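You operate a simulated robot arm through the tools that you are given. There is no shell and no other tool. Be economical: measure what you need, move in short steps, check, and stop when the job is done.

You run a simulated robot arm. Do the job below in one go: nothing can be reset, and whatever is moved stays where it is left.

Task
Put the cream jug in the steel basin. Take the white round brush and put it on top of the flat white box with green band. Fetch the tube of fruit drops with gold band and stand it on the top of the packing table. Put the clear jug with black handle on the oak worktop of the bin wall away on the slatted counter. Shut the blue-strip drawer. Take the cream gift bag and leave it on the top of the packing table. Put the white paper roll on the glass top of the island away on the slatted counter. Fetch the gold clip with black band and set it on the back counter by the basin. Put the white funnel with a lug on the flat steel tray. Put the bag that says "thick" from the glass top of the island on the wrapping bench by the press and the bag labelled "foil" in the flat metal bag tray. Lift the pineapple and ginger lid open. The order is free. Set down upright: tube of fruit drops with gold band, clear jug with black handle, cream gift bag.

It is judged by the outcome, as a careful person would: the job done as asked, and still so three seconds after it is handed in. It fails if anything else is knocked over, pushed out of place, dropped, spilled or broken. Lids that push on must go on centred and level and be pressed home; caps that screw on are set level and turned clockwise until they are tight.

Robot
A 7-joint arm with a two-finger parallel gripper on a trunk, on a base that drives. Base frame: it is fixed to the floor where the robot stands at the start and does not move with it; the origin is under the middle of the robot, x ahead of it, y to its left, z up. Readings come in m, rad, newtons and seconds.
With the tool pointing down near the work surface it reaches from about 0.1 to 0.62 m from the robot's upright axis, wherever it stands. Its first joint turns from -2.897 to 2.897 rad. Places, roughly: back counter by the basin [0.7, -0.3, 0.9]; blue-strip drawer [-1.7, -0.5, 0.2]; clear jug with black handle (18x11x15 cm) [-2.9, -0.1, 0.9]; cream gift bag (8x6x10 cm) [-1.4, -0.6, 0.8]; cream jug (18x11x10 cm) [0.5, -0.1, 1]; dark pouch, green pouch, yellow pouch [-1.25, 0.75, 0.75]; flat metal bag tray (15x15 cm) [-1.38, 3.64, 0.96]; flat steel tray (21x23x5 cm) [0.4, -0.6, 0.9]; flat white box with green band (20x15x5 cm) [-1.4, -2.4, 0.3]; gold clip with black band (5x3x4 cm) [-1.1, -0.7, 0.8]; pineapple and ginger lid [-3.2, 0.8, 1.2]; slatted counter [-1.6, 4.2, 1]; steel basin [0.6, -1, 0.9]; top of the packing table [0.6, -2.1, 0.9]; tube of fruit drops with gold band (7x7x17 cm) [0.7, 1.1, 1]; white funnel with a lug (7x10x6 cm) [-1.5, -0.9, 0.8]; white paper roll (6x7x15 cm) [-1.3, -0.5, 0.9]; white round brush (5x5x12 cm) [0.6, -0.6, 0.9]; wrapping bench by the press [0.7, 4.1, 0.9]. Payload 1.57 kg.
The tool frame sits at the grasp point between the pads (the TCP): z along the fingers, y along the line on which they close. The tips reach 0.03 m beyond it. Largest opening 0.11 m; finger width 0.024, thickness 0.012; the body of the gripper, 0.048 by 0.112 m, starts 0.078 m behind the TCP.
Orientation is told as [roll, pitch, yaw] about the base's x, y, z axes, in that order, counted from this pose: with the fingers straight down and closing along the base's y, the tool's x points along the base's -x, its y along +y and its z along -z.

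Tools
- The arm moves only by the tool servo_tool. Its argument "moves" is a list of rows, each a list of 7 numbers: the turn, a rotation vector about the tool's x, y, z in rad, then the shift along the tool's x, y, z in m, then the closure, from 0 (fully open) to 1 (shut). In form: [[wx, wy, wz, x, y, z, claw], ...]. A call has 1 to 12 rows; each row is the pose to reach, as a shift and turn from the pose commanded when the call began, along the tool's axes at that moment. A row lasts 0.2 s, in which the tool goes at most 0.05 m and 0.15 rad; a call with a longer step from one row to the next is refused whole, and so is a gripper value outside its range. Where a pose cannot be reached the arm comes as near as it can. A force on the tool above 40 N (or 10 N above the force at the start of the call, whichever is more), or a blocked arm, ends the call early, and 0.2 s more pass. Each finger travels about 0.045 m/s and halts on what it meets, pressing with about 39 N; the grip force reading is that of the motor and also rises with nothing between the fingers. The clock runs only during rows and for 0.2 s after the last one: add rows that repeat a pose to give the fingers time. It gives the time, the measured TCP pose, the force on the tool (base axes), the opening and the grip force at its end, in the units of the frame above (readings bear some noise), with the torque about the TCP (base axes, N m) and any sound that the robot's microphone picked up.
- Cameras (640 x 400 px; columns grow to the right, rows downward): "scene" is now at [0.0018, 0.0967, 1.4905]; the picture's right is [-0.67, -0.74, 0.00], its down [-0.51, 0.46, -0.72] and it looks along [0.54, -0.48, -0.69] (base axes); focal length 272 px, centre (320, 200). "wrist" rides on the gripper at [0.07, 0.016, -0.141] in the tool frame; the picture's right is [-0.23, 0.97, 0.00], its down [-0.86, -0.20, -0.48] and it looks along [-0.47, -0.11, 0.88] (tool axes); focal length 222 px, centre (320, 200). There is no depth. A picture from a camera that has moved, and an enlarged one, comes with that camera's place and axes in the base frame and with its lens.
- capture(camera): a new picture of that camera. The clock stands still meanwhile.
- slide_trunk(by): slides the trunk up (or, below 0, down) by that many m; the arm and the scene camera ride with it, the base frame stays. It gives what a move gives, with no picture.
- steer(legs): drives the robot by 1 to 6 legs, each [ahead, turn to the left] in m and rad, along the robot's own axes; the way and the turn of a leg run together, so that a leg with both is an arc; at most 1.5 m and 3.142 rad a leg. The arm and the cameras ride along, it lands a little off, and it stops where it bumps. It gives what a move gives.
- aim_head(pan, tilt): turns the head with the scene camera to pan (to the left, within 2.705 rad either way) and tilt (down, from -0.506 to 1.204), counted from straight ahead of the robot. It gives what a move gives.
- enlarge(camera, box): a new picture of the part [left, top, right, bottom] of that camera's present view, enlarged. The clock stands still meanwhile.
- sign_off(): hands the job in; it is judged then, once.

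Go step by step. Nothing tells you exact positions but the pictures and the camera data: compare them with the known pose of the tool, close in by small moves and look again before you grip or let go. The budget is 546 turns and 324 pictures, counting those below and the enlarged ones. Unless the task says otherwise, let go and move clear before handing in.

The tools are called after ">>>" by a JSON object that holds its "api" and its "payload". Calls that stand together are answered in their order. servo_tool: Moves the arm, as the interface text tells. Its arguments: {"type":"object","properties":{"moves":{"type":"array"}},"required":["moves"]} The other tools are called the same way: slide_trunk (by) slides the trunk up or down; steer (legs) drives the base; aim_head (pan, tilt) turns the head that bears the scene camera; capture (camera) takes a picture; enlarge (camera, box) takes an enlarged picture of a part of a camera's view; sign_off () hands the job in.

At the start:

```text
clock: 0.0
tool_pos: [0.3556, -0.2612, 1.1843]
orientation: [0.001, 0.0, 0.002]
force: [-0.9, 0.5, -0.3]
torque: [0.0, 0.01, -0.02]
opening: 0.1099
gripper_force: 0.0
trunk travel left (down, up): [-0.425, 0.165]
robot x, y, heading: [-0.0011, -0.0044, 0.001]
head pan, tilt: [-0.731, 0.761]
```

scene: 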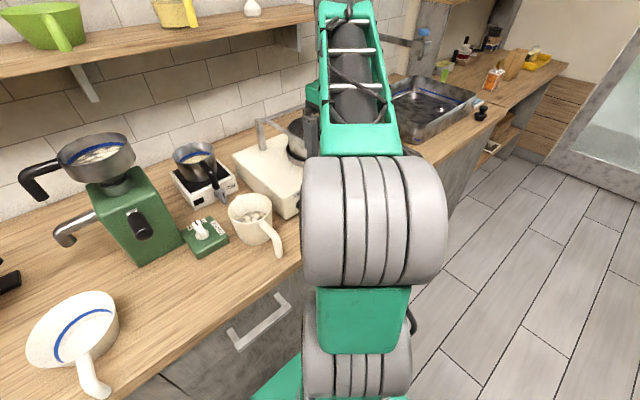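
wrist: 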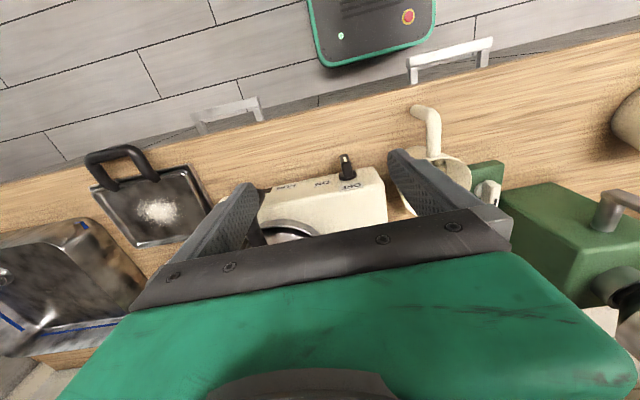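

I see the cream jug about (0.48, -0.10) on the counter, with its handle toward the robot. I'll take a closer look at it and at the basin before moving.

>>> {"api": "enlarge", "payload": {"camera": "scene", "box": [160, 120, 320, 280]}}

>>> {"api": "enlarge", "payload": {"camera": "wrist", "box": [340, 80, 540, 240]}}

>>> {"api": "enlarge", "payload": {"camera": "scene", "box": [380, 20, 600, 180]}}

```text
2.50 times, centred on (240, 200) of scene
camera zoom: at [0.0018, 0.0967, 1.4905], right [-0.67, -0.74, 0.0], down [-0.51, 0.46, -0.72], along [0.54, -0.48, -0.69], focal length 680 px, centre (520, 200)
```

zoom: 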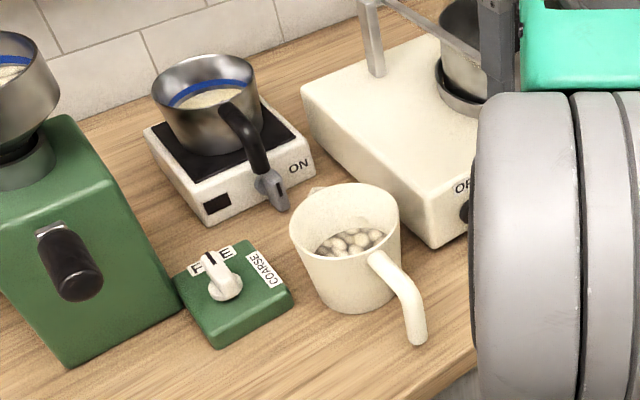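

```text
2.50 times, centred on (440, 160) of wrist
camera zoom: at [0.2861, -0.2445, 1.324], right [0.23, 0.97, 0.0], down [0.86, -0.2, 0.48], along [0.47, -0.11, -0.88], focal length 555 px, centre (20, 300)
```

zoom: 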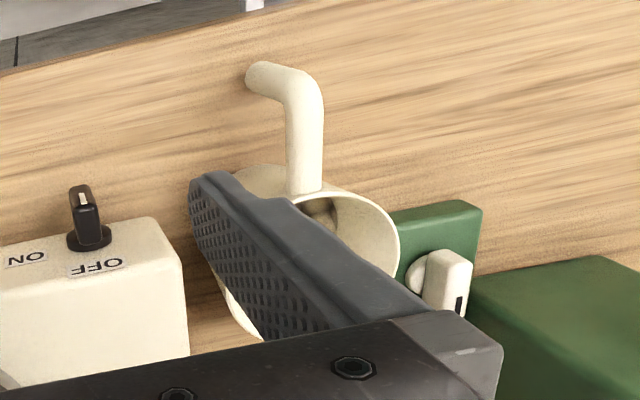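

```text
2.50 times, centred on (490, 100) of scene
camera zoom: at [0.0018, 0.0967, 1.4905], right [-0.67, -0.74, 0.0], down [-0.51, 0.46, -0.72], along [0.54, -0.48, -0.69], focal length 680 px, centre (-105, 450)
```

zoom: 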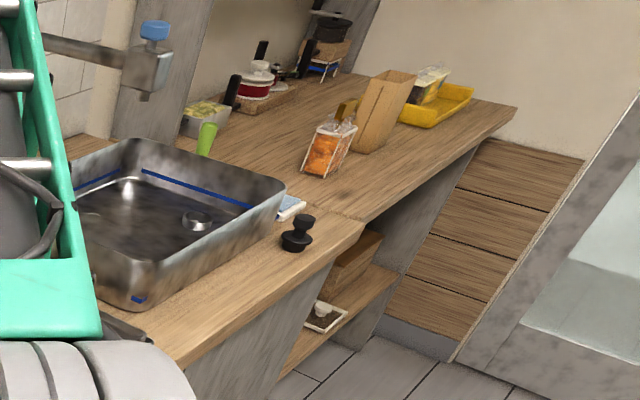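

The jug is open, holds round pieces and is about 11 cm across. I'll pinch its rim wall on the free side at about (0.445, -0.056), with one finger inside, starting by hovering above it.

>>> {"api": "servo_tool", "payload": {"moves": [[0, 0, -0.13, -0.015, 0.034, 0.012, 0.4], [0, 0, -0.26, -0.03, 0.068, 0.024, 0.4], [0, 0, -0.39, -0.045, 0.102, 0.036, 0.4], [0, 0, -0.52, -0.06, 0.136, 0.048, 0.4], [0, 0, -0.65, -0.075, 0.17, 0.06, 0.4], [0, 0, -0.785, -0.089, 0.205, 0.072, 0.4], [0, 0, -0.785, -0.089, 0.205, 0.072, 0.4]]}}

>>> {"api": "capture", "payload": {"camera": "wrist"}}

>>> {"api": "capture", "payload": {"camera": "scene"}}

```text
clock: 1.6
tool_pos: [0.4445, -0.0559, 1.1107]
orientation: [0.0, -0.001, 0.789]
force: [0.2, 0.6, -0.5]
torque: [-0.02, 0.05, 0.02]
opening: 0.066
gripper_force: 0.0
trunk travel left (down, up): [-0.425, 0.165]
robot x, y, heading: [0.0003, -0.0024, 0.006]
head pan, tilt: [-0.731, 0.761]
```

```text
318 pictures are left
camera wrist: at [0.3837, -0.093, 1.2517], right [-0.53, 0.85, 0.0], down [0.74, 0.47, 0.48], along [0.41, 0.25, -0.88], focal length 222 px, centre (320, 200)
```

wrist: 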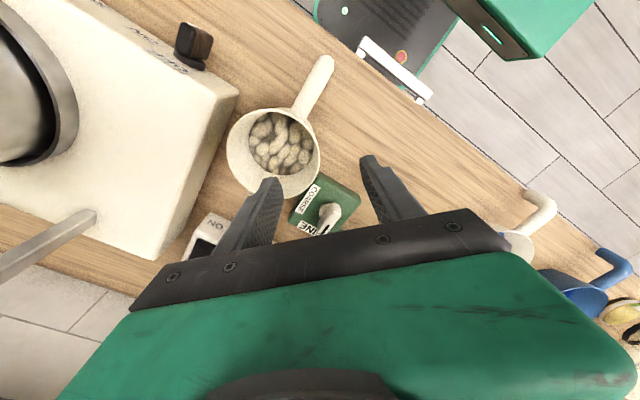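

```text
317 pictures are left
camera scene: at [0.0019, 0.097, 1.4905], right [-0.67, -0.74, 0.0], down [-0.51, 0.46, -0.72], along [0.54, -0.48, -0.69], focal length 272 px, centre (320, 200)
```

scene: 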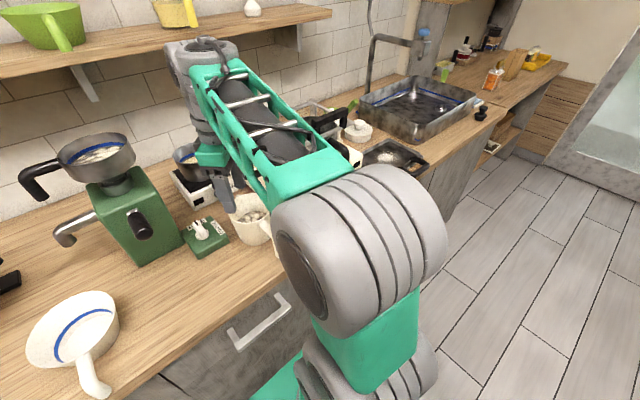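

The rim centre is near (0.479, -0.100). I'll shift slightly and come down so the wall lies between the fingers.

>>> {"api": "servo_tool", "payload": {"moves": [[0, 0, 0, 0.0067, -0.0032, 0.03, 0.4], [0, 0, 0, 0.0067, -0.0032, 0.06, 0.4], [0, 0, 0, 0.0067, -0.0032, 0.085, 0.4], [0, 0, 0, 0.0067, -0.0032, 0.1, 0.4]]}}

>>> {"api": "capture", "payload": {"camera": "wrist"}}

>>> {"api": "enlarge", "payload": {"camera": "scene", "box": [160, 120, 320, 280]}}

```text
clock: 2.5
tool_pos: [0.4477, -0.0635, 1.0291]
orientation: [-0.023, -0.017, 0.786]
force: [-0.2, 3.8, 13.4]
torque: [-0.34, -0.25, -0.16]
opening: 0.063
gripper_force: 0.1
trunk travel left (down, up): [-0.425, 0.165]
robot x, y, heading: [-0.0019, -0.0018, 0.007]
head pan, tilt: [-0.731, 0.761]
stopped in row 4: the force on the tool passed its limit at 50 N (the readings are from after the stop); the commanded pose is now the measured one
```

```text
316 pictures are left
camera wrist: at [0.3827, -0.0996, 1.1678], right [-0.53, 0.85, -0.02], down [0.73, 0.47, 0.5], along [0.43, 0.25, -0.87], focal length 222 px, centre (320, 200)
```

wrist: 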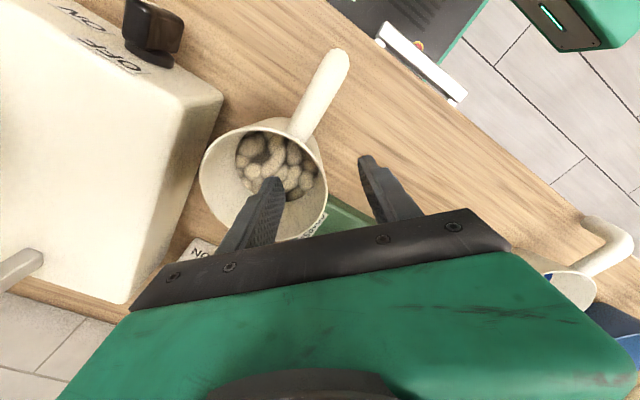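

```text
2.50 times, centred on (240, 200) of scene
camera zoom: at [0.0012, 0.0969, 1.4907], right [-0.67, -0.74, 0.0], down [-0.51, 0.46, -0.72], along [0.54, -0.48, -0.69], focal length 680 px, centre (520, 200)
```

zoom: 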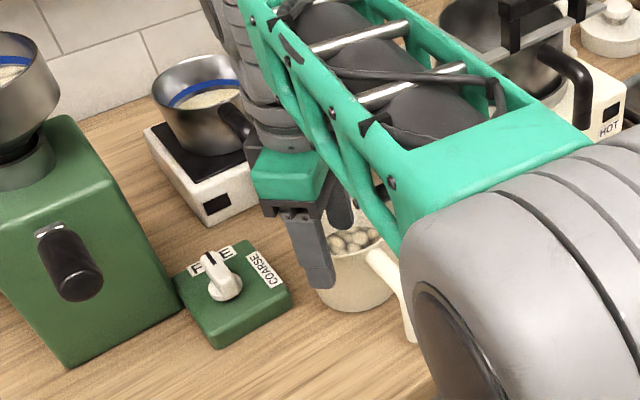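

The inner finger met the contents (or rim) at about z 1.0, so I won't pinch the wall. I'll back off, check the jug stayed put, and take the handle instead.

>>> {"api": "servo_tool", "payload": {"moves": [[0, 0, 0, 0, 0, -0.04, 0.4], [0, 0, 0, 0, 0, -0.08, 0.4], [0, 0, 0.15, 0.02, 0.01, -0.1, 0.4], [0, 0, 0.3, 0.04, 0.01, -0.1, 0.4], [0, 0, 0.45, 0.06, 0.01, -0.1, 0.4], [0, 0, 0.6, 0.06, 0.01, -0.1, 0.4], [0, 0, 0.75, 0.06, 0.01, -0.1, 0.4], [0, 0, 0.786, 0.06, 0.01, -0.1, 0.4]]}}

>>> {"api": "capture", "payload": {"camera": "wrist"}}

>>> {"api": "enlarge", "payload": {"camera": "scene", "box": [160, 120, 320, 280]}}

```text
clock: 4.3
tool_pos: [0.3963, -0.0981, 1.1258]
orientation: [-0.004, -0.02, -0.002]
force: [0.0, 0.3, 0.1]
torque: [0.0, -0.01, 0.0]
opening: 0.066
gripper_force: 0.2
trunk travel left (down, up): [-0.425, 0.165]
robot x, y, heading: [0.0032, -0.0035, -0.002]
head pan, tilt: [-0.731, 0.761]
```

```text
314 pictures are left
camera wrist: at [0.3227, -0.0801, 1.2641], right [0.23, 0.97, 0.0], down [0.84, -0.2, 0.5], along [0.48, -0.11, -0.87], focal length 222 px, centre (320, 200)
```

wrist: 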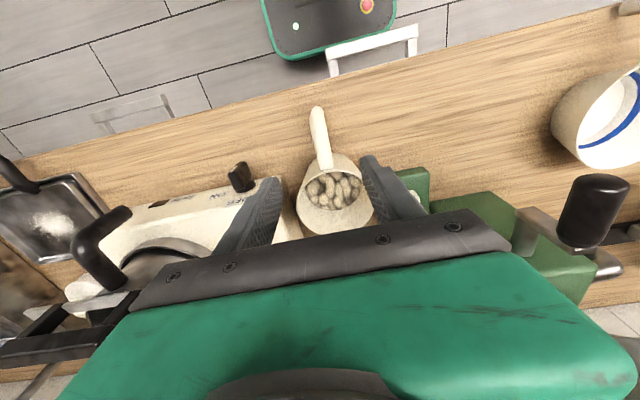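

```text
2.50 times, centred on (240, 200) of scene
camera zoom: at [0.0018, 0.0968, 1.4905], right [-0.67, -0.74, 0.0], down [-0.51, 0.46, -0.72], along [0.54, -0.48, -0.69], focal length 680 px, centre (520, 200)
```

zoom: 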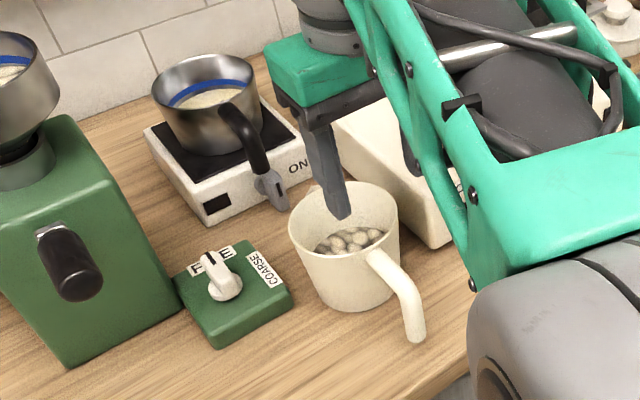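

The jug hasn't moved. Its handle runs along -x at y about -0.097, x 0.36 to 0.42. I'll come down over it with the fingers closing along y.

>>> {"api": "servo_tool", "payload": {"moves": [[0, 0.02, 0, 0.0163, 0.001, 0.04, 0.4], [0, 0.02, 0, 0.0163, 0.001, 0.08, 0.4], [0, 0.02, 0, 0.0163, 0.001, 0.12, 0.4], [0, 0.02, 0, 0.0163, 0.001, 0.15, 0.4]]}}

>>> {"api": "capture", "payload": {"camera": "wrist"}}

>>> {"api": "enlarge", "payload": {"camera": "scene", "box": [180, 140, 340, 300]}}

```text
clock: 5.3
tool_pos: [0.3845, -0.0985, 0.9741]
orientation: [-0.004, -0.001, 0.0]
force: [-0.2, -0.4, -0.2]
torque: [0.02, -0.01, -0.05]
opening: 0.0661
gripper_force: 0.1
trunk travel left (down, up): [-0.425, 0.165]
robot x, y, heading: [-0.0019, 0.0005, -0.001]
head pan, tilt: [-0.731, 0.761]
```

```text
312 pictures are left
camera wrist: at [0.3135, -0.0803, 1.1147], right [0.23, 0.97, 0.0], down [0.85, -0.2, 0.48], along [0.47, -0.11, -0.88], focal length 222 px, centre (320, 200)
```

wrist: 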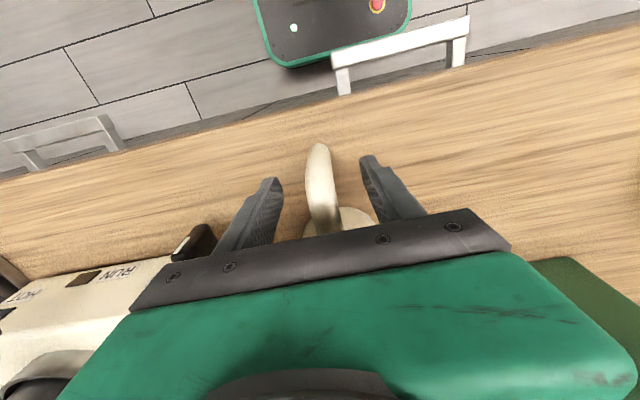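

```text
2.50 times, centred on (260, 220) of scene
camera zoom: at [0.0019, 0.0967, 1.4906], right [-0.67, -0.74, 0.0], down [-0.51, 0.46, -0.72], along [0.54, -0.48, -0.69], focal length 680 px, centre (470, 150)
```

zoom: 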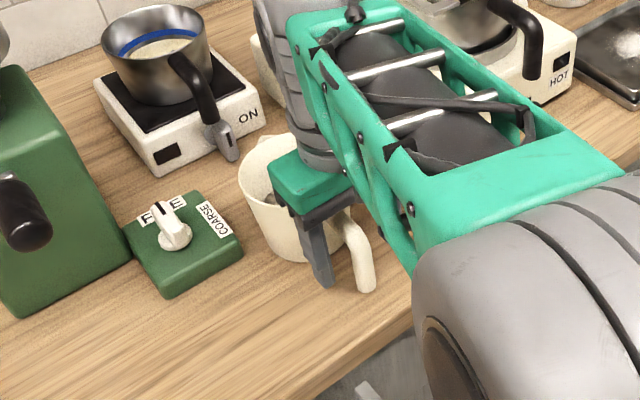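

The handle lies between the fingers. I'll nudge out a little to cover its bend and close.

>>> {"api": "servo_tool", "payload": {"moves": [[0, 0, 0, 0.007, 0, 0.008, 0.4], [0, 0, 0, 0.007, 0, 0.008, 1], [0, 0, 0, 0.007, 0, 0.008, 1], [0, 0, 0, 0.007, 0, 0.008, 1], [0, 0, 0, 0.007, 0, 0.008, 1], [0, 0, 0, 0.007, 0, 0.008, 1], [0, 0, 0, 0.007, 0, 0.003, 1], [0, 0, 0, 0.007, 0, -0.005, 1]]}}

>>> {"api": "capture", "payload": {"camera": "wrist"}}

>>> {"api": "enlarge", "payload": {"camera": "scene", "box": [180, 140, 340, 300]}}

```text
clock: 7.1
tool_pos: [0.376, -0.0994, 0.9793]
orientation: [-0.004, 0.001, 0.001]
force: [0.5, 0.1, -2.2]
torque: [-0.03, 0.31, 0.03]
opening: 0.0196
gripper_force: 33.5
trunk travel left (down, up): [-0.425, 0.165]
robot x, y, heading: [-0.0002, -0.0011, -0.003]
head pan, tilt: [-0.731, 0.761]
```

```text
310 pictures are left
camera wrist: at [0.306, -0.0816, 1.1193], right [0.23, 0.97, 0.0], down [0.85, -0.2, 0.48], along [0.47, -0.11, -0.88], focal length 222 px, centre (320, 200)
```

wrist: 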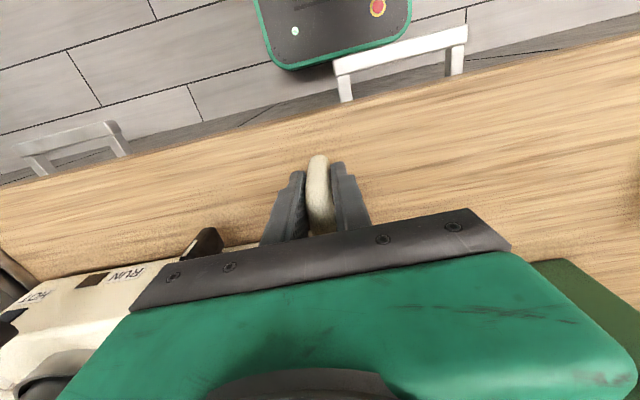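

```text
2.50 times, centred on (260, 220) of scene
camera zoom: at [0.002, 0.0967, 1.4905], right [-0.67, -0.74, 0.0], down [-0.51, 0.46, -0.72], along [0.54, -0.48, -0.69], focal length 680 px, centre (470, 150)
```

zoom: 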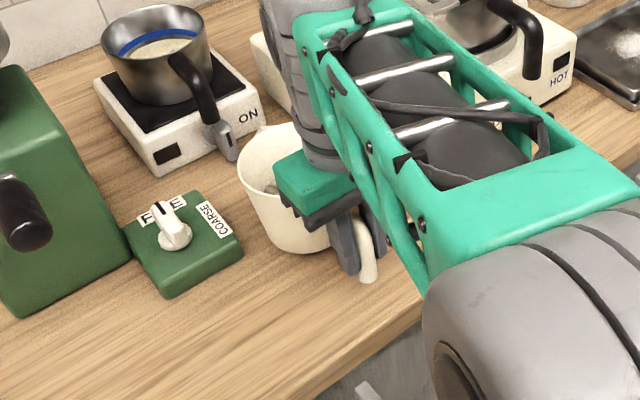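

The grip holds with about 2 N of weight. I'll lift 10 cm and check the jug stays level.

>>> {"api": "servo_tool", "payload": {"moves": [[0, 0, 0, 0, 0, -0.03, 1], [0, 0, 0, 0, 0, -0.06, 1], [0, 0, 0, 0, 0, -0.09, 1], [0, 0, 0, 0, 0, -0.12, 1], [0, 0, 0, 0, 0, -0.12, 1]]}}

>>> {"api": "capture", "payload": {"camera": "scene"}}

>>> {"api": "capture", "payload": {"camera": "wrist"}}

```text
clock: 8.3
tool_pos: [0.3774, -0.0985, 1.1027]
orientation: [-0.004, 0.001, 0.001]
force: [0.1, 0.9, -2.6]
torque: [0.02, 0.3, -0.02]
opening: 0.0198
gripper_force: 33.9
trunk travel left (down, up): [-0.425, 0.165]
robot x, y, heading: [-0.0001, -0.0038, -0.004]
head pan, tilt: [-0.731, 0.761]
```

```text
308 pictures are left
camera scene: at [0.0019, 0.0968, 1.4905], right [-0.67, -0.74, 0.0], down [-0.51, 0.46, -0.72], along [0.54, -0.48, -0.69], focal length 272 px, centre (320, 200)
```

scene: 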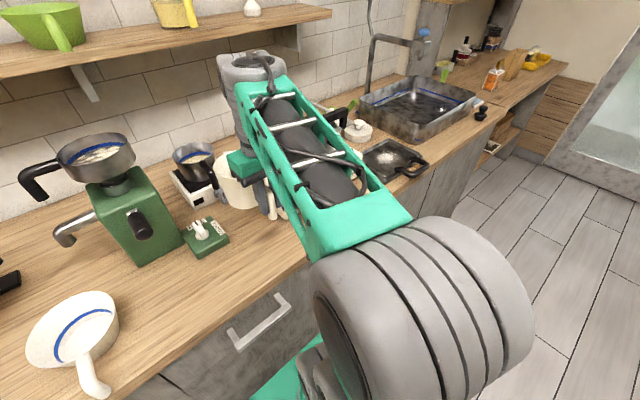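

```text
307 pictures are left
camera wrist: at [0.3066, -0.0811, 1.2413], right [0.23, 0.97, 0.0], down [0.85, -0.2, 0.48], along [0.47, -0.11, -0.88], focal length 222 px, centre (320, 200)
```

wrist: 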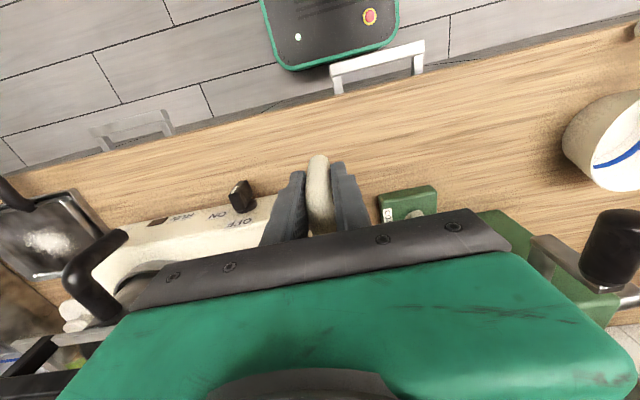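

The jug hangs level. I'll retract it toward the robot and raise it, then drive along the counter to the basin at about (0.6, -1.02).

>>> {"api": "servo_tool", "payload": {"moves": [[0, 0, 0, 0.0, 0, -0.035, 1], [0, 0, 0, 0.0, 0, -0.07, 1], [0, 0, 0, 0.035, 0, -0.08, 1], [0, 0, 0, 0.07, 0, -0.08, 1], [0, 0, 0, 0.105, 0, -0.08, 1], [0, 0, 0, 0.14, 0, -0.08, 1], [0, 0, 0, 0.14, 0, -0.08, 1]]}}

>>> {"api": "aim_head", "payload": {"pan": -1.57, "tilt": 0.6}}

>>> {"api": "capture", "payload": {"camera": "scene"}}

```text
clock: 9.9
tool_pos: [0.2334, -0.098, 1.1798]
orientation: [0.0, 0.001, 0.0]
force: [-0.3, 0.5, -2.6]
torque: [-0.03, 0.28, -0.03]
opening: 0.0196
gripper_force: 33.5
trunk travel left (down, up): [-0.425, 0.165]
robot x, y, heading: [-0.0005, -0.0001, -0.0]
head pan, tilt: [-0.731, 0.761]
```

```text
clock: 11.1
tool_pos: [0.2345, -0.0978, 1.1818]
orientation: [-0.003, 0.0, -0.001]
force: [-1.2, 0.2, -2.9]
torque: [0.02, 0.32, 0.01]
opening: 0.0196
gripper_force: 33.1
trunk travel left (down, up): [-0.425, 0.165]
robot x, y, heading: [-0.0014, -0.0006, 0.0]
head pan, tilt: [-1.571, 0.6]
```

```text
306 pictures are left
camera scene: at [-0.0593, 0.0635, 1.5044], right [-1.0, 0.0, 0.0], down [0.0, 0.57, -0.82], along [0.0, -0.82, -0.57], focal length 272 px, centre (320, 200)
```

scene: 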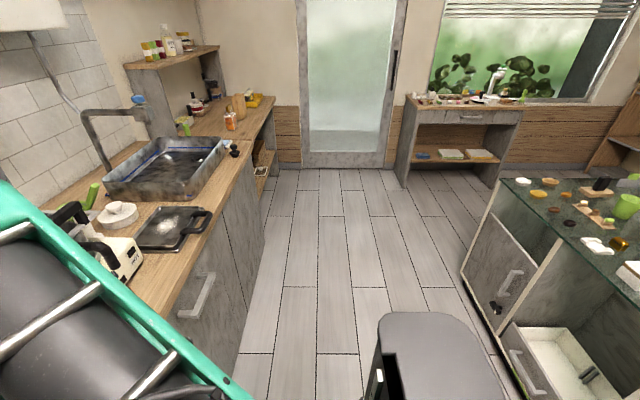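

I want to identify the grey box on the floor near the robot's right before driving.

>>> {"api": "aim_head", "payload": {"pan": -2.2, "tilt": 0.9}}

>>> {"api": "capture", "payload": {"camera": "scene"}}

```text
clock: 12.1
tool_pos: [0.2339, -0.0993, 1.1809]
orientation: [-0.004, -0.001, 0.0]
force: [0.4, -0.2, -2.3]
torque: [0.0, 0.3, 0.02]
opening: 0.0199
gripper_force: 33.6
trunk travel left (down, up): [-0.425, 0.165]
robot x, y, heading: [0.0007, -0.0011, -0.006]
head pan, tilt: [-2.201, 0.901]
```

```text
305 pictures are left
camera scene: at [-0.1038, 0.0908, 1.4796], right [-0.81, 0.59, 0.0], down [0.46, 0.63, -0.62], along [-0.37, -0.5, -0.78], focal length 272 px, centre (320, 200)
```

scene: 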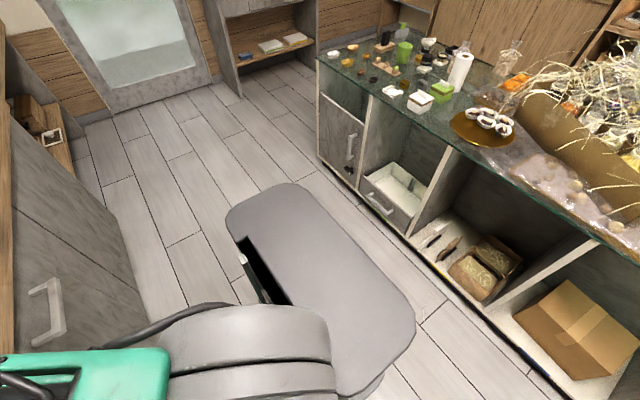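

The grey slab is the robot's own column, so the floor is clear. I'll drive 1 m along the counter and face the basin.

>>> {"api": "steer", "payload": {"legs": [[0, -1.5708], [0.95, 0], [0, 1.5708]]}}

>>> {"api": "aim_head", "payload": {"pan": -0.2, "tilt": 0.8}}

>>> {"api": "capture", "payload": {"camera": "scene"}}

>>> {"api": "capture", "payload": {"camera": "wrist"}}

```text
clock: 24.8
tool_pos: [0.2012, -1.0606, 1.1813]
orientation: [-0.002, 0.001, -0.03]
force: [-1.3, -0.4, -3.0]
torque: [0.03, 0.29, 0.02]
opening: 0.0197
gripper_force: 34.1
trunk travel left (down, up): [-0.425, 0.165]
robot x, y, heading: [-0.0289, -0.9597, -0.027]
head pan, tilt: [-2.201, 0.901]
```

```text
clock: 26.8
tool_pos: [0.2011, -1.0611, 1.1805]
orientation: [-0.001, 0.002, -0.028]
force: [-0.1, -0.3, -3.2]
torque: [0.0, 0.29, -0.04]
opening: 0.0197
gripper_force: 33.4
trunk travel left (down, up): [-0.425, 0.165]
robot x, y, heading: [-0.0333, -0.959, -0.026]
head pan, tilt: [-0.201, 0.799]
```

```text
304 pictures are left
camera scene: at [-0.007, -0.821, 1.4877], right [-0.23, -0.97, 0.0], down [-0.7, 0.16, -0.7], along [0.68, -0.16, -0.72], focal length 272 px, centre (320, 200)
```

scene: 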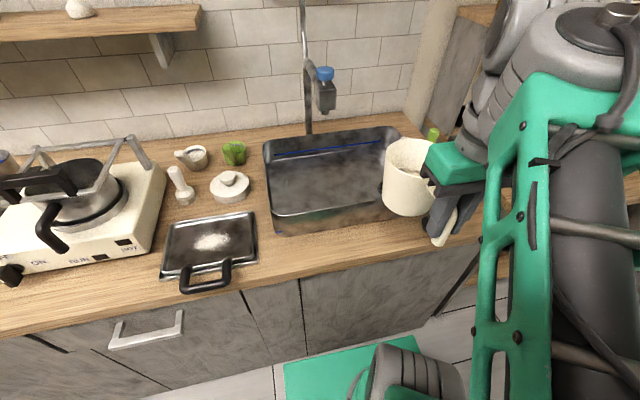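

```text
303 pictures are left
camera wrist: at [0.1313, -1.0414, 1.3209], right [0.25, 0.97, 0.0], down [0.85, -0.22, 0.48], along [0.46, -0.12, -0.88], focal length 222 px, centre (320, 200)
```

wrist: 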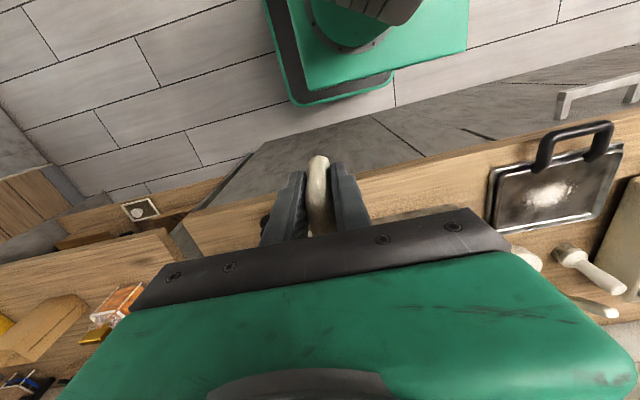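

Now in front of the basin. The faucet spout hangs near (0.60, -0.97, 1.2), so I'll set the jug down right of it, with the cup centre near (0.60, -1.15), moving over at this height first.

>>> {"api": "servo_tool", "payload": {"moves": [[0, 0, 0, 0, -0.03, 0, 1], [0, 0, 0, 0, -0.06, 0, 1], [0, 0, 0, -0.03, -0.077, 0, 1], [0, 0, 0, -0.07, -0.077, 0.01, 1], [0, 0, 0, -0.11, -0.077, 0.02, 1], [0, 0, 0, -0.15, -0.077, 0.03, 1], [0, 0, 0, -0.19, -0.077, 0.03, 1], [0, 0, 0, -0.23, -0.077, 0.03, 1], [0, 0, 0, -0.27, -0.077, 0.03, 1], [0, 0, 0, -0.3016, -0.077, 0.03, 1], [0, 0, 0, -0.3016, -0.077, 0.03, 1]]}}

>>> {"api": "capture", "payload": {"camera": "scene"}}

>>> {"api": "capture", "payload": {"camera": "wrist"}}

```text
clock: 27.4
tool_pos: [0.2241, -1.0805, 1.1905]
orientation: [-0.029, -0.03, 0.167]
force: [-0.3, 0.4, -2.4]
torque: [-0.08, 0.27, 0.01]
opening: 0.0196
gripper_force: 33.8
trunk travel left (down, up): [-0.425, 0.165]
robot x, y, heading: [-0.0303, -0.9581, -0.027]
head pan, tilt: [-0.201, 0.799]
stopped in row 3: the arm was blocked; the commanded pose is now the measured one
```

```text
302 pictures are left
camera scene: at [-0.0077, -0.8204, 1.4872], right [-0.23, -0.97, 0.0], down [-0.7, 0.16, -0.7], along [0.68, -0.16, -0.72], focal length 272 px, centre (320, 200)
```

scene: 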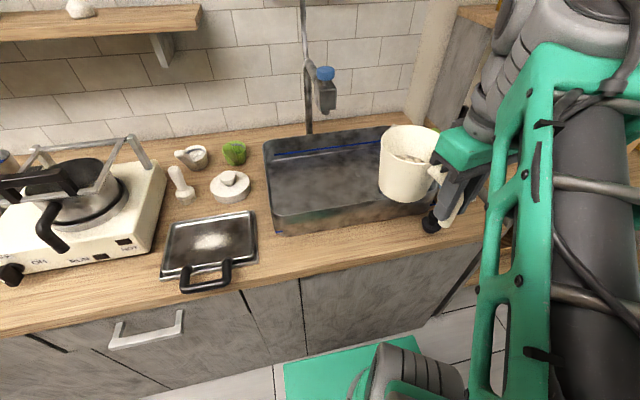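

```text
301 pictures are left
camera wrist: at [0.1467, -1.0724, 1.3285], right [0.06, 1.0, -0.02], down [0.86, -0.04, 0.51], along [0.51, -0.05, -0.86], focal length 222 px, centre (320, 200)
```

wrist: 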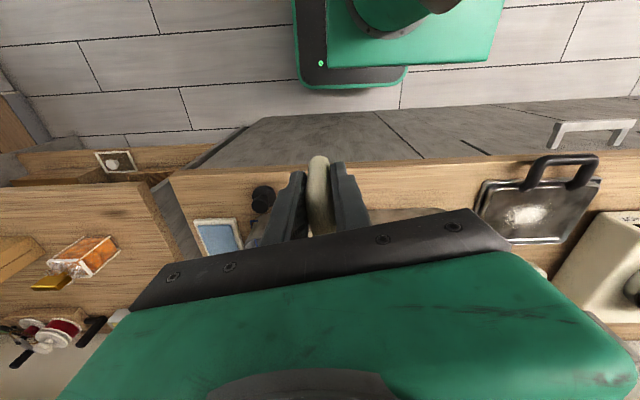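

The arm was too folded near its axis and stalled, turning a little. I'll extend forward first while squaring the tool again.

>>> {"api": "servo_tool", "payload": {"moves": [[0, 0, 0, -0.03, -0.005, 0.0, 1], [-0.005, 0.005, 0.03, -0.06, -0.01, 0, 1], [-0.012, 0.012, 0.07, -0.098, -0.016, 0.01, 1], [-0.02, 0.02, 0.11, -0.135, -0.023, 0.01, 1], [-0.029, 0.03, 0.15, -0.17, -0.028, 0.02, 1], [-0.029, 0.03, 0.17, -0.197, -0.033, 0.02, 1], [-0.029, 0.03, 0.17, -0.197, -0.033, 0.02, 1]]}}

```text
clock: 29.0
tool_pos: [0.4252, -1.0839, 1.1805]
orientation: [0.0, -0.005, -0.005]
force: [0.4, -0.8, -2.7]
torque: [0.01, 0.3, 0.01]
opening: 0.0201
gripper_force: 33.5
trunk travel left (down, up): [-0.425, 0.165]
robot x, y, heading: [-0.0296, -0.9592, -0.029]
head pan, tilt: [-0.201, 0.799]
```

Extended fine. Now over to the set-down spot and look.

>>> {"api": "servo_tool", "payload": {"moves": [[0, 0, 0, -0.015, -0.03, 0.01, 1], [0, 0, 0, -0.035, -0.063, 0.02, 1], [0, 0, 0, -0.075, -0.063, 0.05, 1], [0, 0, 0, -0.075, -0.063, 0.08, 1], [0, 0, 0, -0.075, -0.063, 0.1, 1], [0, 0, 0, -0.075, -0.063, 0.1, 1]]}}

>>> {"api": "capture", "payload": {"camera": "scene"}}

>>> {"api": "capture", "payload": {"camera": "wrist"}}

```text
clock: 30.4
tool_pos: [0.5014, -1.144, 1.0788]
orientation: [0.0, -0.003, -0.001]
force: [-0.3, -0.3, -3.8]
torque: [-0.01, 0.35, 0.02]
opening: 0.0196
gripper_force: 33.9
trunk travel left (down, up): [-0.425, 0.165]
robot x, y, heading: [-0.031, -0.9558, -0.023]
head pan, tilt: [-0.201, 0.799]
```

```text
300 pictures are left
camera scene: at [-0.0067, -0.821, 1.4873], right [-0.23, -0.97, 0.0], down [-0.7, 0.16, -0.7], along [0.68, -0.16, -0.72], focal length 272 px, centre (320, 200)
```

scene: 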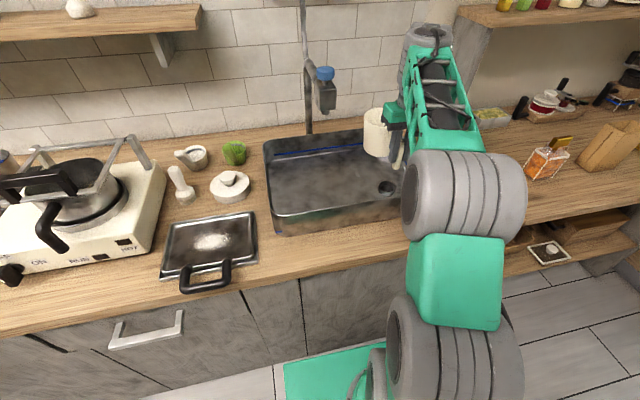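

```text
299 pictures are left
camera wrist: at [0.4301, -1.1267, 1.2192], right [0.23, 0.97, 0.0], down [0.85, -0.2, 0.48], along [0.47, -0.11, -0.88], focal length 222 px, centre (320, 200)
```

wrist: 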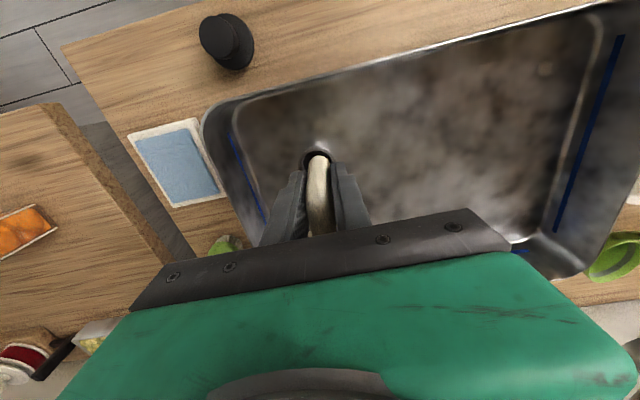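

The drain is near (0.53, -1.15), and the basin floor is about z 0.91. I'll shift 3 cm left and 1 cm forward, then lower toward the floor.

>>> {"api": "servo_tool", "payload": {"moves": [[0, 0, 0, -0.01, 0.028, 0.0, 1], [0, 0, 0, -0.01, 0.028, 0.03, 1], [0, 0, 0, -0.01, 0.028, 0.06, 1], [0, 0, 0, -0.01, 0.028, 0.08, 1], [0, 0, 0, -0.01, 0.028, 0.08, 1]]}}

>>> {"api": "capture", "payload": {"camera": "scene"}}

```text
clock: 31.6
tool_pos: [0.5099, -1.1168, 0.9992]
orientation: [0.001, -0.005, -0.003]
force: [-1.0, -0.1, -3.2]
torque: [-0.02, 0.29, -0.02]
opening: 0.0194
gripper_force: 33.7
trunk travel left (down, up): [-0.425, 0.165]
robot x, y, heading: [-0.0324, -0.9565, -0.027]
head pan, tilt: [-0.201, 0.799]
```

```text
298 pictures are left
camera scene: at [-0.0068, -0.821, 1.4874], right [-0.23, -0.97, 0.0], down [-0.7, 0.16, -0.7], along [0.68, -0.16, -0.72], focal length 272 px, centre (320, 200)
```

scene: 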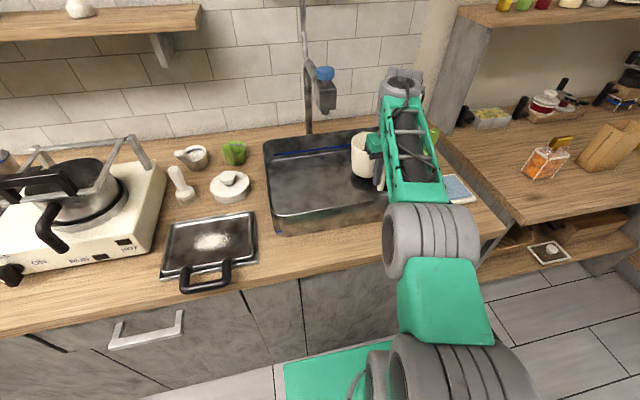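

The jug is inside the basin. I'll lower gently until the floor takes its weight.

>>> {"api": "servo_tool", "payload": {"moves": [[0, 0, 0, 0, 0, 0.008, 1], [0, 0, 0, 0, 0, 0.015, 1], [0, 0, 0, 0, 0, 0.015, 1]]}}

>>> {"api": "enlarge", "payload": {"camera": "scene", "box": [250, 80, 450, 240]}}

```text
clock: 32.4
tool_pos: [0.5093, -1.1171, 0.9838]
orientation: [0.0, -0.003, -0.003]
force: [0.8, 0.4, -1.7]
torque: [-0.02, 0.27, -0.02]
opening: 0.0199
gripper_force: 33.4
trunk travel left (down, up): [-0.425, 0.165]
robot x, y, heading: [-0.0281, -0.9586, -0.026]
head pan, tilt: [-0.201, 0.799]
```

```text
2.50 times, centred on (350, 160) of scene
camera zoom: at [-0.0069, -0.821, 1.4874], right [-0.23, -0.97, 0.0], down [-0.7, 0.16, -0.7], along [0.68, -0.16, -0.72], focal length 680 px, centre (245, 300)
```

zoom: 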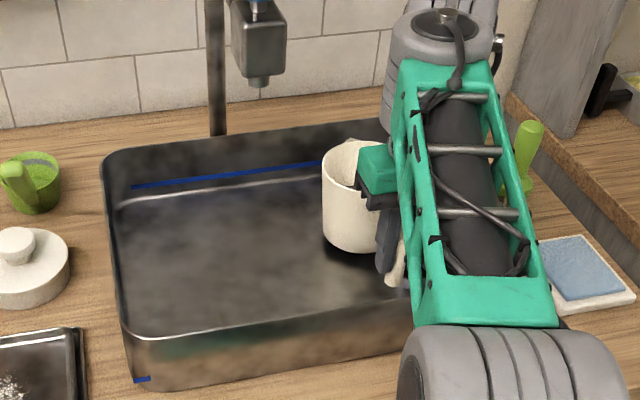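

>>> {"api": "servo_tool", "payload": {"moves": [[0, 0, 0, 0, 0, 0.005, 1], [0, 0, 0, 0, 0, 0.01, 1], [0, 0, 0, 0, 0, 0.01, 1]]}}

```text
clock: 33.2
tool_pos: [0.5106, -1.1157, 0.9748]
orientation: [0.0, -0.004, -0.003]
force: [0.0, 0.0, -2.9]
torque: [0.03, 0.29, -0.01]
opening: 0.0196
gripper_force: 33.9
trunk travel left (down, up): [-0.425, 0.165]
robot x, y, heading: [-0.0256, -0.9599, -0.027]
head pan, tilt: [-0.201, 0.799]
```

Still hanging; continuing down.

>>> {"api": "servo_tool", "payload": {"moves": [[0, 0, 0, 0, 0, 0.005, 1], [0, 0, 0, 0, 0, 0.01, 1], [0, 0, 0, 0, 0, 0.01, 1]]}}

```text
clock: 34.0
tool_pos: [0.5101, -1.1151, 0.9682]
orientation: [-0.002, -0.01, -0.004]
force: [-4.9, -1.0, 19.7]
torque: [-0.05, -0.96, -0.04]
opening: 0.02
gripper_force: 33.6
trunk travel left (down, up): [-0.425, 0.165]
robot x, y, heading: [-0.0315, -0.9594, -0.029]
head pan, tilt: [-0.201, 0.799]
```

The jug is on the floor. I'll ease off 3 mm, open, and lift straight out.

>>> {"api": "servo_tool", "payload": {"moves": [[0, 0, 0, 0, 0, -0.003, 1], [0, 0, 0, 0, 0, -0.003, 0.4], [0, 0, 0, 0, 0, -0.003, 0.4], [0, 0, 0, 0, 0, -0.003, 0.4], [0, 0, 0, 0, 0, -0.003, 0.4], [0, 0, 0, 0, 0, -0.03, 0.4], [0, 0, 0, 0, 0, -0.07, 0.4], [0, 0, 0, 0, 0, -0.11, 0.4], [0, 0, 0, 0, 0, -0.15, 0.4], [0, 0, 0, 0.04, 0, -0.17, 0.4], [0, 0, 0, 0.08, 0, -0.17, 0.4]]}}

>>> {"api": "capture", "payload": {"camera": "scene"}}

>>> {"api": "capture", "payload": {"camera": "wrist"}}

```text
clock: 36.4
tool_pos: [0.4277, -1.1142, 1.1384]
orientation: [0.001, -0.003, -0.003]
force: [-0.5, -0.3, 0.5]
torque: [0.02, 0.0, 0.0]
opening: 0.0661
gripper_force: 0.0
trunk travel left (down, up): [-0.425, 0.165]
robot x, y, heading: [-0.0318, -0.9569, -0.024]
head pan, tilt: [-0.201, 0.799]
```

```text
296 pictures are left
camera scene: at [-0.0078, -0.8207, 1.4873], right [-0.23, -0.97, 0.0], down [-0.7, 0.16, -0.7], along [0.68, -0.16, -0.72], focal length 272 px, centre (320, 200)
```

scene: 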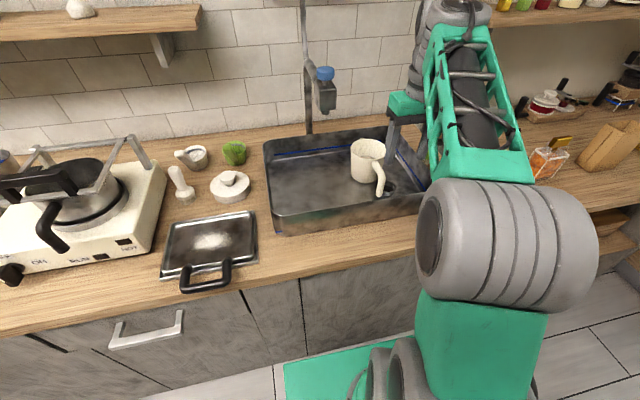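

```text
295 pictures are left
camera wrist: at [0.3568, -1.0984, 1.2781], right [0.23, 0.97, 0.0], down [0.85, -0.2, 0.48], along [0.47, -0.11, -0.88], focal length 222 px, centre (320, 200)
```

wrist: 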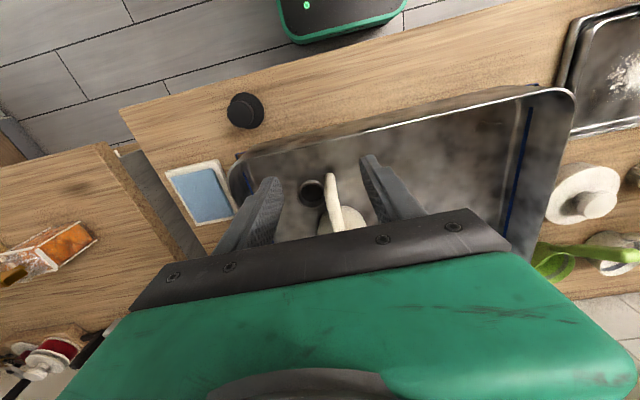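

The jug stands in the basin. Next I'll zoom on the objects near (0.6, -0.6) to identify the white round brush.

>>> {"api": "enlarge", "payload": {"camera": "scene", "box": [150, 120, 270, 300]}}

>>> {"api": "enlarge", "payload": {"camera": "scene", "box": [160, 135, 260, 215]}}

```text
2.22 times, centred on (210, 210) of scene
camera zoom: at [-0.0078, -0.8207, 1.4873], right [-0.23, -0.97, 0.0], down [-0.7, 0.16, -0.7], along [0.68, -0.16, -0.72], focal length 605 px, centre (564, 178)
```

zoom: 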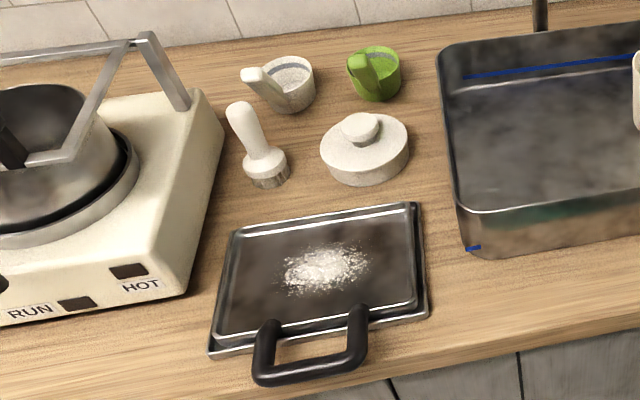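

```text
5.00 times, centred on (210, 175) of scene
camera zoom: at [-0.0078, -0.8207, 1.4873], right [-0.23, -0.97, 0.0], down [-0.7, 0.16, -0.7], along [0.68, -0.16, -0.72], focal length 1360 px, centre (870, 325)
```

zoom: 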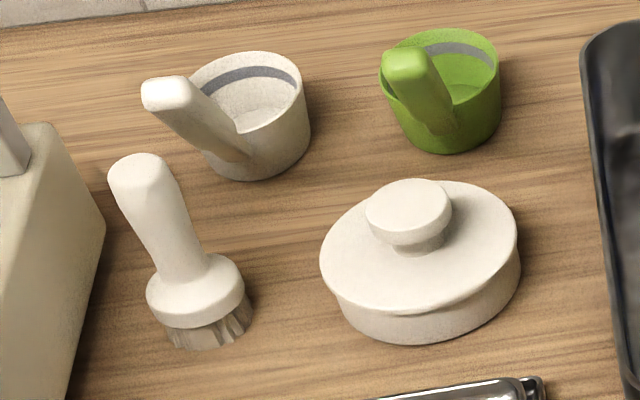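

The brush stands bristles-down at about (0.637, -0.568), 12 cm tall. I'll move the base to y about -0.58 and a bit closer.

>>> {"api": "steer", "payload": {"legs": [[0, 1.597], [0.38, 0], [0, -1.5708], [0.05, 0]]}}

>>> {"api": "aim_head", "payload": {"pan": 0.0, "tilt": 0.75}}

>>> {"api": "capture", "payload": {"camera": "scene"}}

>>> {"api": "capture", "payload": {"camera": "wrist"}}

```text
clock: 47.1
tool_pos: [0.4791, -0.6911, 1.1382]
orientation: [0.0, -0.005, 0.067]
force: [0.3, 1.1, -0.1]
torque: [-0.02, 0.0, -0.02]
opening: 0.066
gripper_force: 0.0
trunk travel left (down, up): [-0.425, 0.165]
robot x, y, heading: [0.0082, -0.5658, 0.042]
head pan, tilt: [-0.201, 0.799]
```

```text
clock: 47.8
tool_pos: [0.4793, -0.6928, 1.138]
orientation: [0.0, -0.003, 0.064]
force: [0.6, 0.4, -0.1]
torque: [-0.03, -0.02, 0.02]
opening: 0.0659
gripper_force: 0.2
trunk travel left (down, up): [-0.425, 0.165]
robot x, y, heading: [0.0093, -0.5654, 0.041]
head pan, tilt: [0.0, 0.75]
```

```text
292 pictures are left
camera scene: at [0.027, -0.4121, 1.4913], right [0.04, -1.0, 0.0], down [-0.68, -0.03, -0.73], along [0.73, 0.03, -0.68], focal length 272 px, centre (320, 200)
```

scene: 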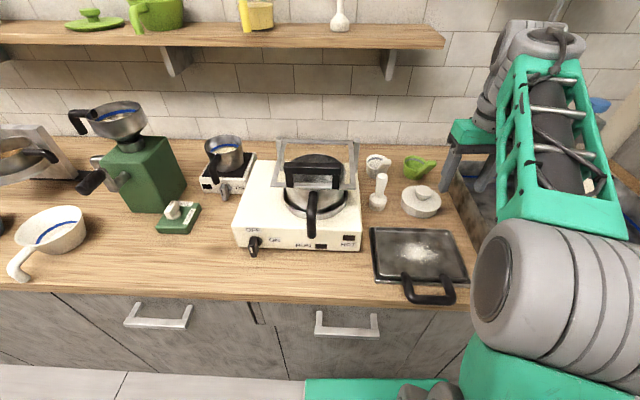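

```text
291 pictures are left
camera wrist: at [0.4075, -0.6797, 1.2776], right [0.16, 0.99, 0.0], down [0.86, -0.14, 0.48], along [0.48, -0.08, -0.88], focal length 222 px, centre (320, 200)
```

wrist: 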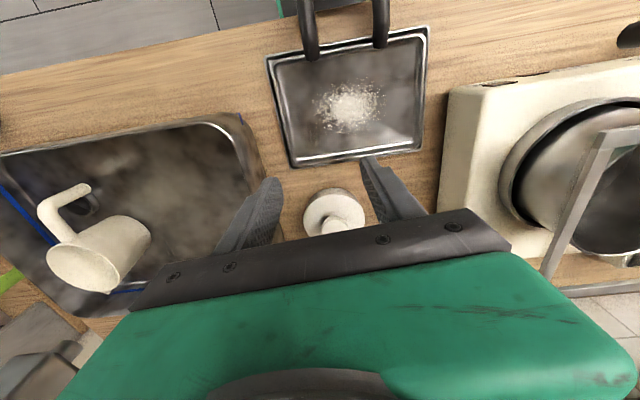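

The brush is confirmed at about (0.646, -0.568), close to the cream machine on its left. I'll turn the gripper so it closes front-to-back, and hover above it.

>>> {"api": "servo_tool", "payload": {"moves": [[0, 0, -0.15, 0, 0, 0, 0.5], [0, 0, -0.3, 0, 0, 0, 0.5], [0, 0, -0.45, 0, 0, 0, 0.5], [0, 0, -0.6, -0.02, 0, 0, 0.5], [0, 0, -0.75, -0.05, 0.02, 0, 0.5], [0, 0, -0.9, -0.08, 0.04, 0, 0.5], [0, 0, -1.05, -0.11, 0.06, 0, 0.5], [0, 0, -1.2, -0.14, 0.08, 0, 0.5], [0, 0, -1.35, -0.16, 0.1, 0, 0.5], [0, 0, -1.5, -0.1737, 0.112, 0, 0.5], [0, 0, -1.5, -0.1737, 0.112, 0, 0.5]]}}

>>> {"api": "capture", "payload": {"camera": "scene"}}

>>> {"api": "capture", "payload": {"camera": "wrist"}}

```text
clock: 50.2
tool_pos: [0.6462, -0.5701, 1.1398]
orientation: [-0.003, -0.002, 1.568]
force: [0.2, 0.4, -0.3]
torque: [-0.04, 0.02, -0.02]
opening: 0.0549
gripper_force: 0.0
trunk travel left (down, up): [-0.425, 0.165]
robot x, y, heading: [0.0087, -0.5622, 0.041]
head pan, tilt: [0.0, 0.75]
```

```text
290 pictures are left
camera scene: at [0.0272, -0.412, 1.4913], right [0.04, -1.0, 0.0], down [-0.68, -0.03, -0.73], along [0.73, 0.03, -0.68], focal length 272 px, centre (320, 200)
```

scene: 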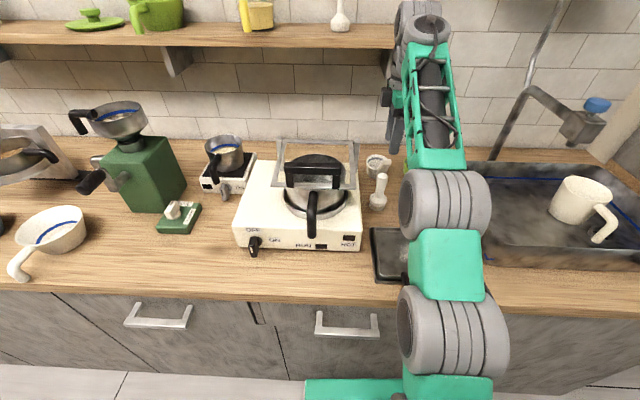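

```text
289 pictures are left
camera wrist: at [0.6272, -0.6379, 1.2804], right [-0.97, 0.23, 0.0], down [0.2, 0.85, 0.48], along [0.11, 0.47, -0.88], focal length 222 px, centre (320, 200)
```

wrist: 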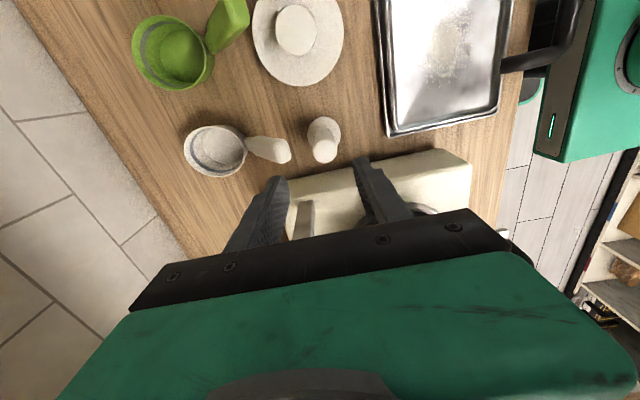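

The brush top is right below the fingers. I'll descend to z about 0.99 and close.

>>> {"api": "servo_tool", "payload": {"moves": [[0, 0, 0, -0.005, 0.005, 0.04, 0.5], [0, 0, 0, -0.005, 0.005, 0.08, 0.5], [0, 0, 0, -0.005, 0.005, 0.12, 0.5], [0, 0, 0, -0.005, 0.005, 0.148, 0.5], [0, 0, 0, -0.005, 0.005, 0.148, 0.5]]}}

>>> {"api": "enlarge", "payload": {"camera": "scene", "box": [340, 120, 440, 220]}}

>>> {"api": "capture", "payload": {"camera": "wrist"}}

```text
clock: 51.4
tool_pos: [0.6418, -0.5642, 0.9909]
orientation: [-0.003, 0.0, 1.565]
force: [-0.3, 0.0, -0.7]
torque: [0.0, 0.02, -0.01]
opening: 0.0548
gripper_force: 0.0
trunk travel left (down, up): [-0.425, 0.165]
robot x, y, heading: [0.0093, -0.5667, 0.038]
head pan, tilt: [0.0, 0.75]
```

```text
4.00 times, centred on (390, 170) of scene
camera zoom: at [0.0271, -0.412, 1.4913], right [0.04, -1.0, 0.0], down [-0.68, -0.03, -0.73], along [0.73, 0.03, -0.68], focal length 1088 px, centre (40, 320)
```

zoom: 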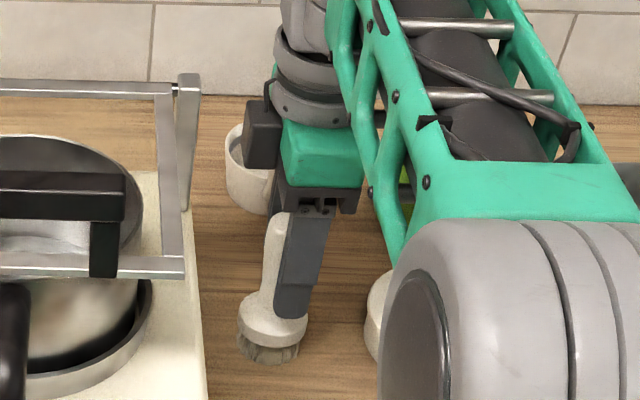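

```text
287 pictures are left
camera wrist: at [0.6244, -0.6343, 1.1302], right [-0.97, 0.23, 0.0], down [0.2, 0.85, 0.48], along [0.11, 0.47, -0.88], focal length 222 px, centre (320, 200)
```

wrist: 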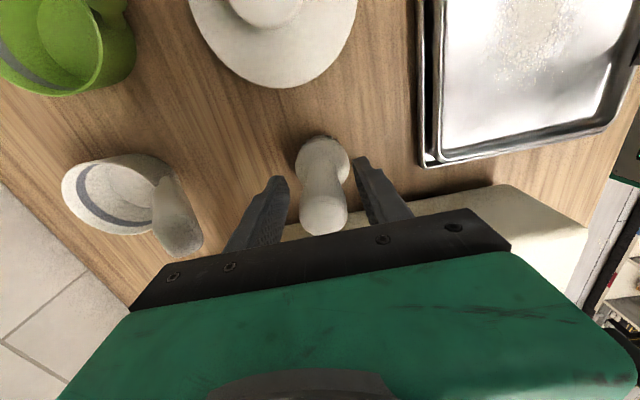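

Centred; closing on the handle and lifting.

>>> {"api": "servo_tool", "payload": {"moves": [[0, 0, 0, 0, 0, 0, 1], [0, 0, 0, 0, 0, 0, 1], [0, 0, 0, 0, 0, 0, 1], [0, 0, 0, 0, 0, 0, 1], [0, 0, 0, 0, 0, -0.03, 1], [0, 0, 0, 0, 0, -0.07, 1], [0, 0, 0, 0, 0, -0.11, 1], [0, 0, 0, 0, 0, -0.15, 1], [0, 0, 0, 0, 0, -0.17, 1]]}}

>>> {"api": "capture", "payload": {"camera": "wrist"}}

```text
clock: 53.4
tool_pos: [0.6393, -0.563, 1.1615]
orientation: [-0.003, -0.002, 1.566]
force: [0.9, -0.1, -0.7]
torque: [-0.02, 0.01, -0.01]
opening: 0.0284
gripper_force: 38.1
trunk travel left (down, up): [-0.425, 0.165]
robot x, y, heading: [0.0093, -0.5655, 0.047]
head pan, tilt: [0.0, 0.75]
```

```text
286 pictures are left
camera wrist: at [0.6214, -0.6323, 1.3009], right [-0.97, 0.23, 0.0], down [0.2, 0.85, 0.48], along [0.11, 0.47, -0.88], focal length 222 px, centre (320, 200)
```

wrist: 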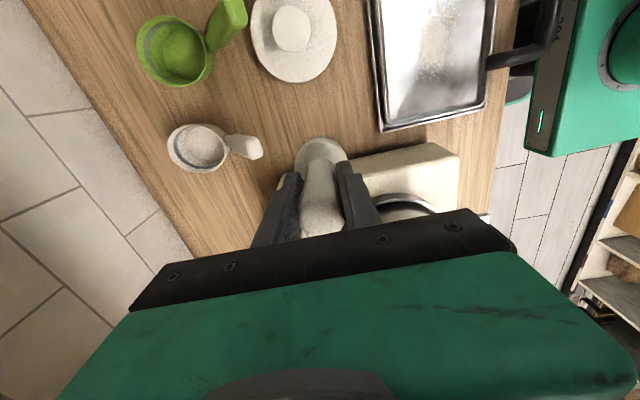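

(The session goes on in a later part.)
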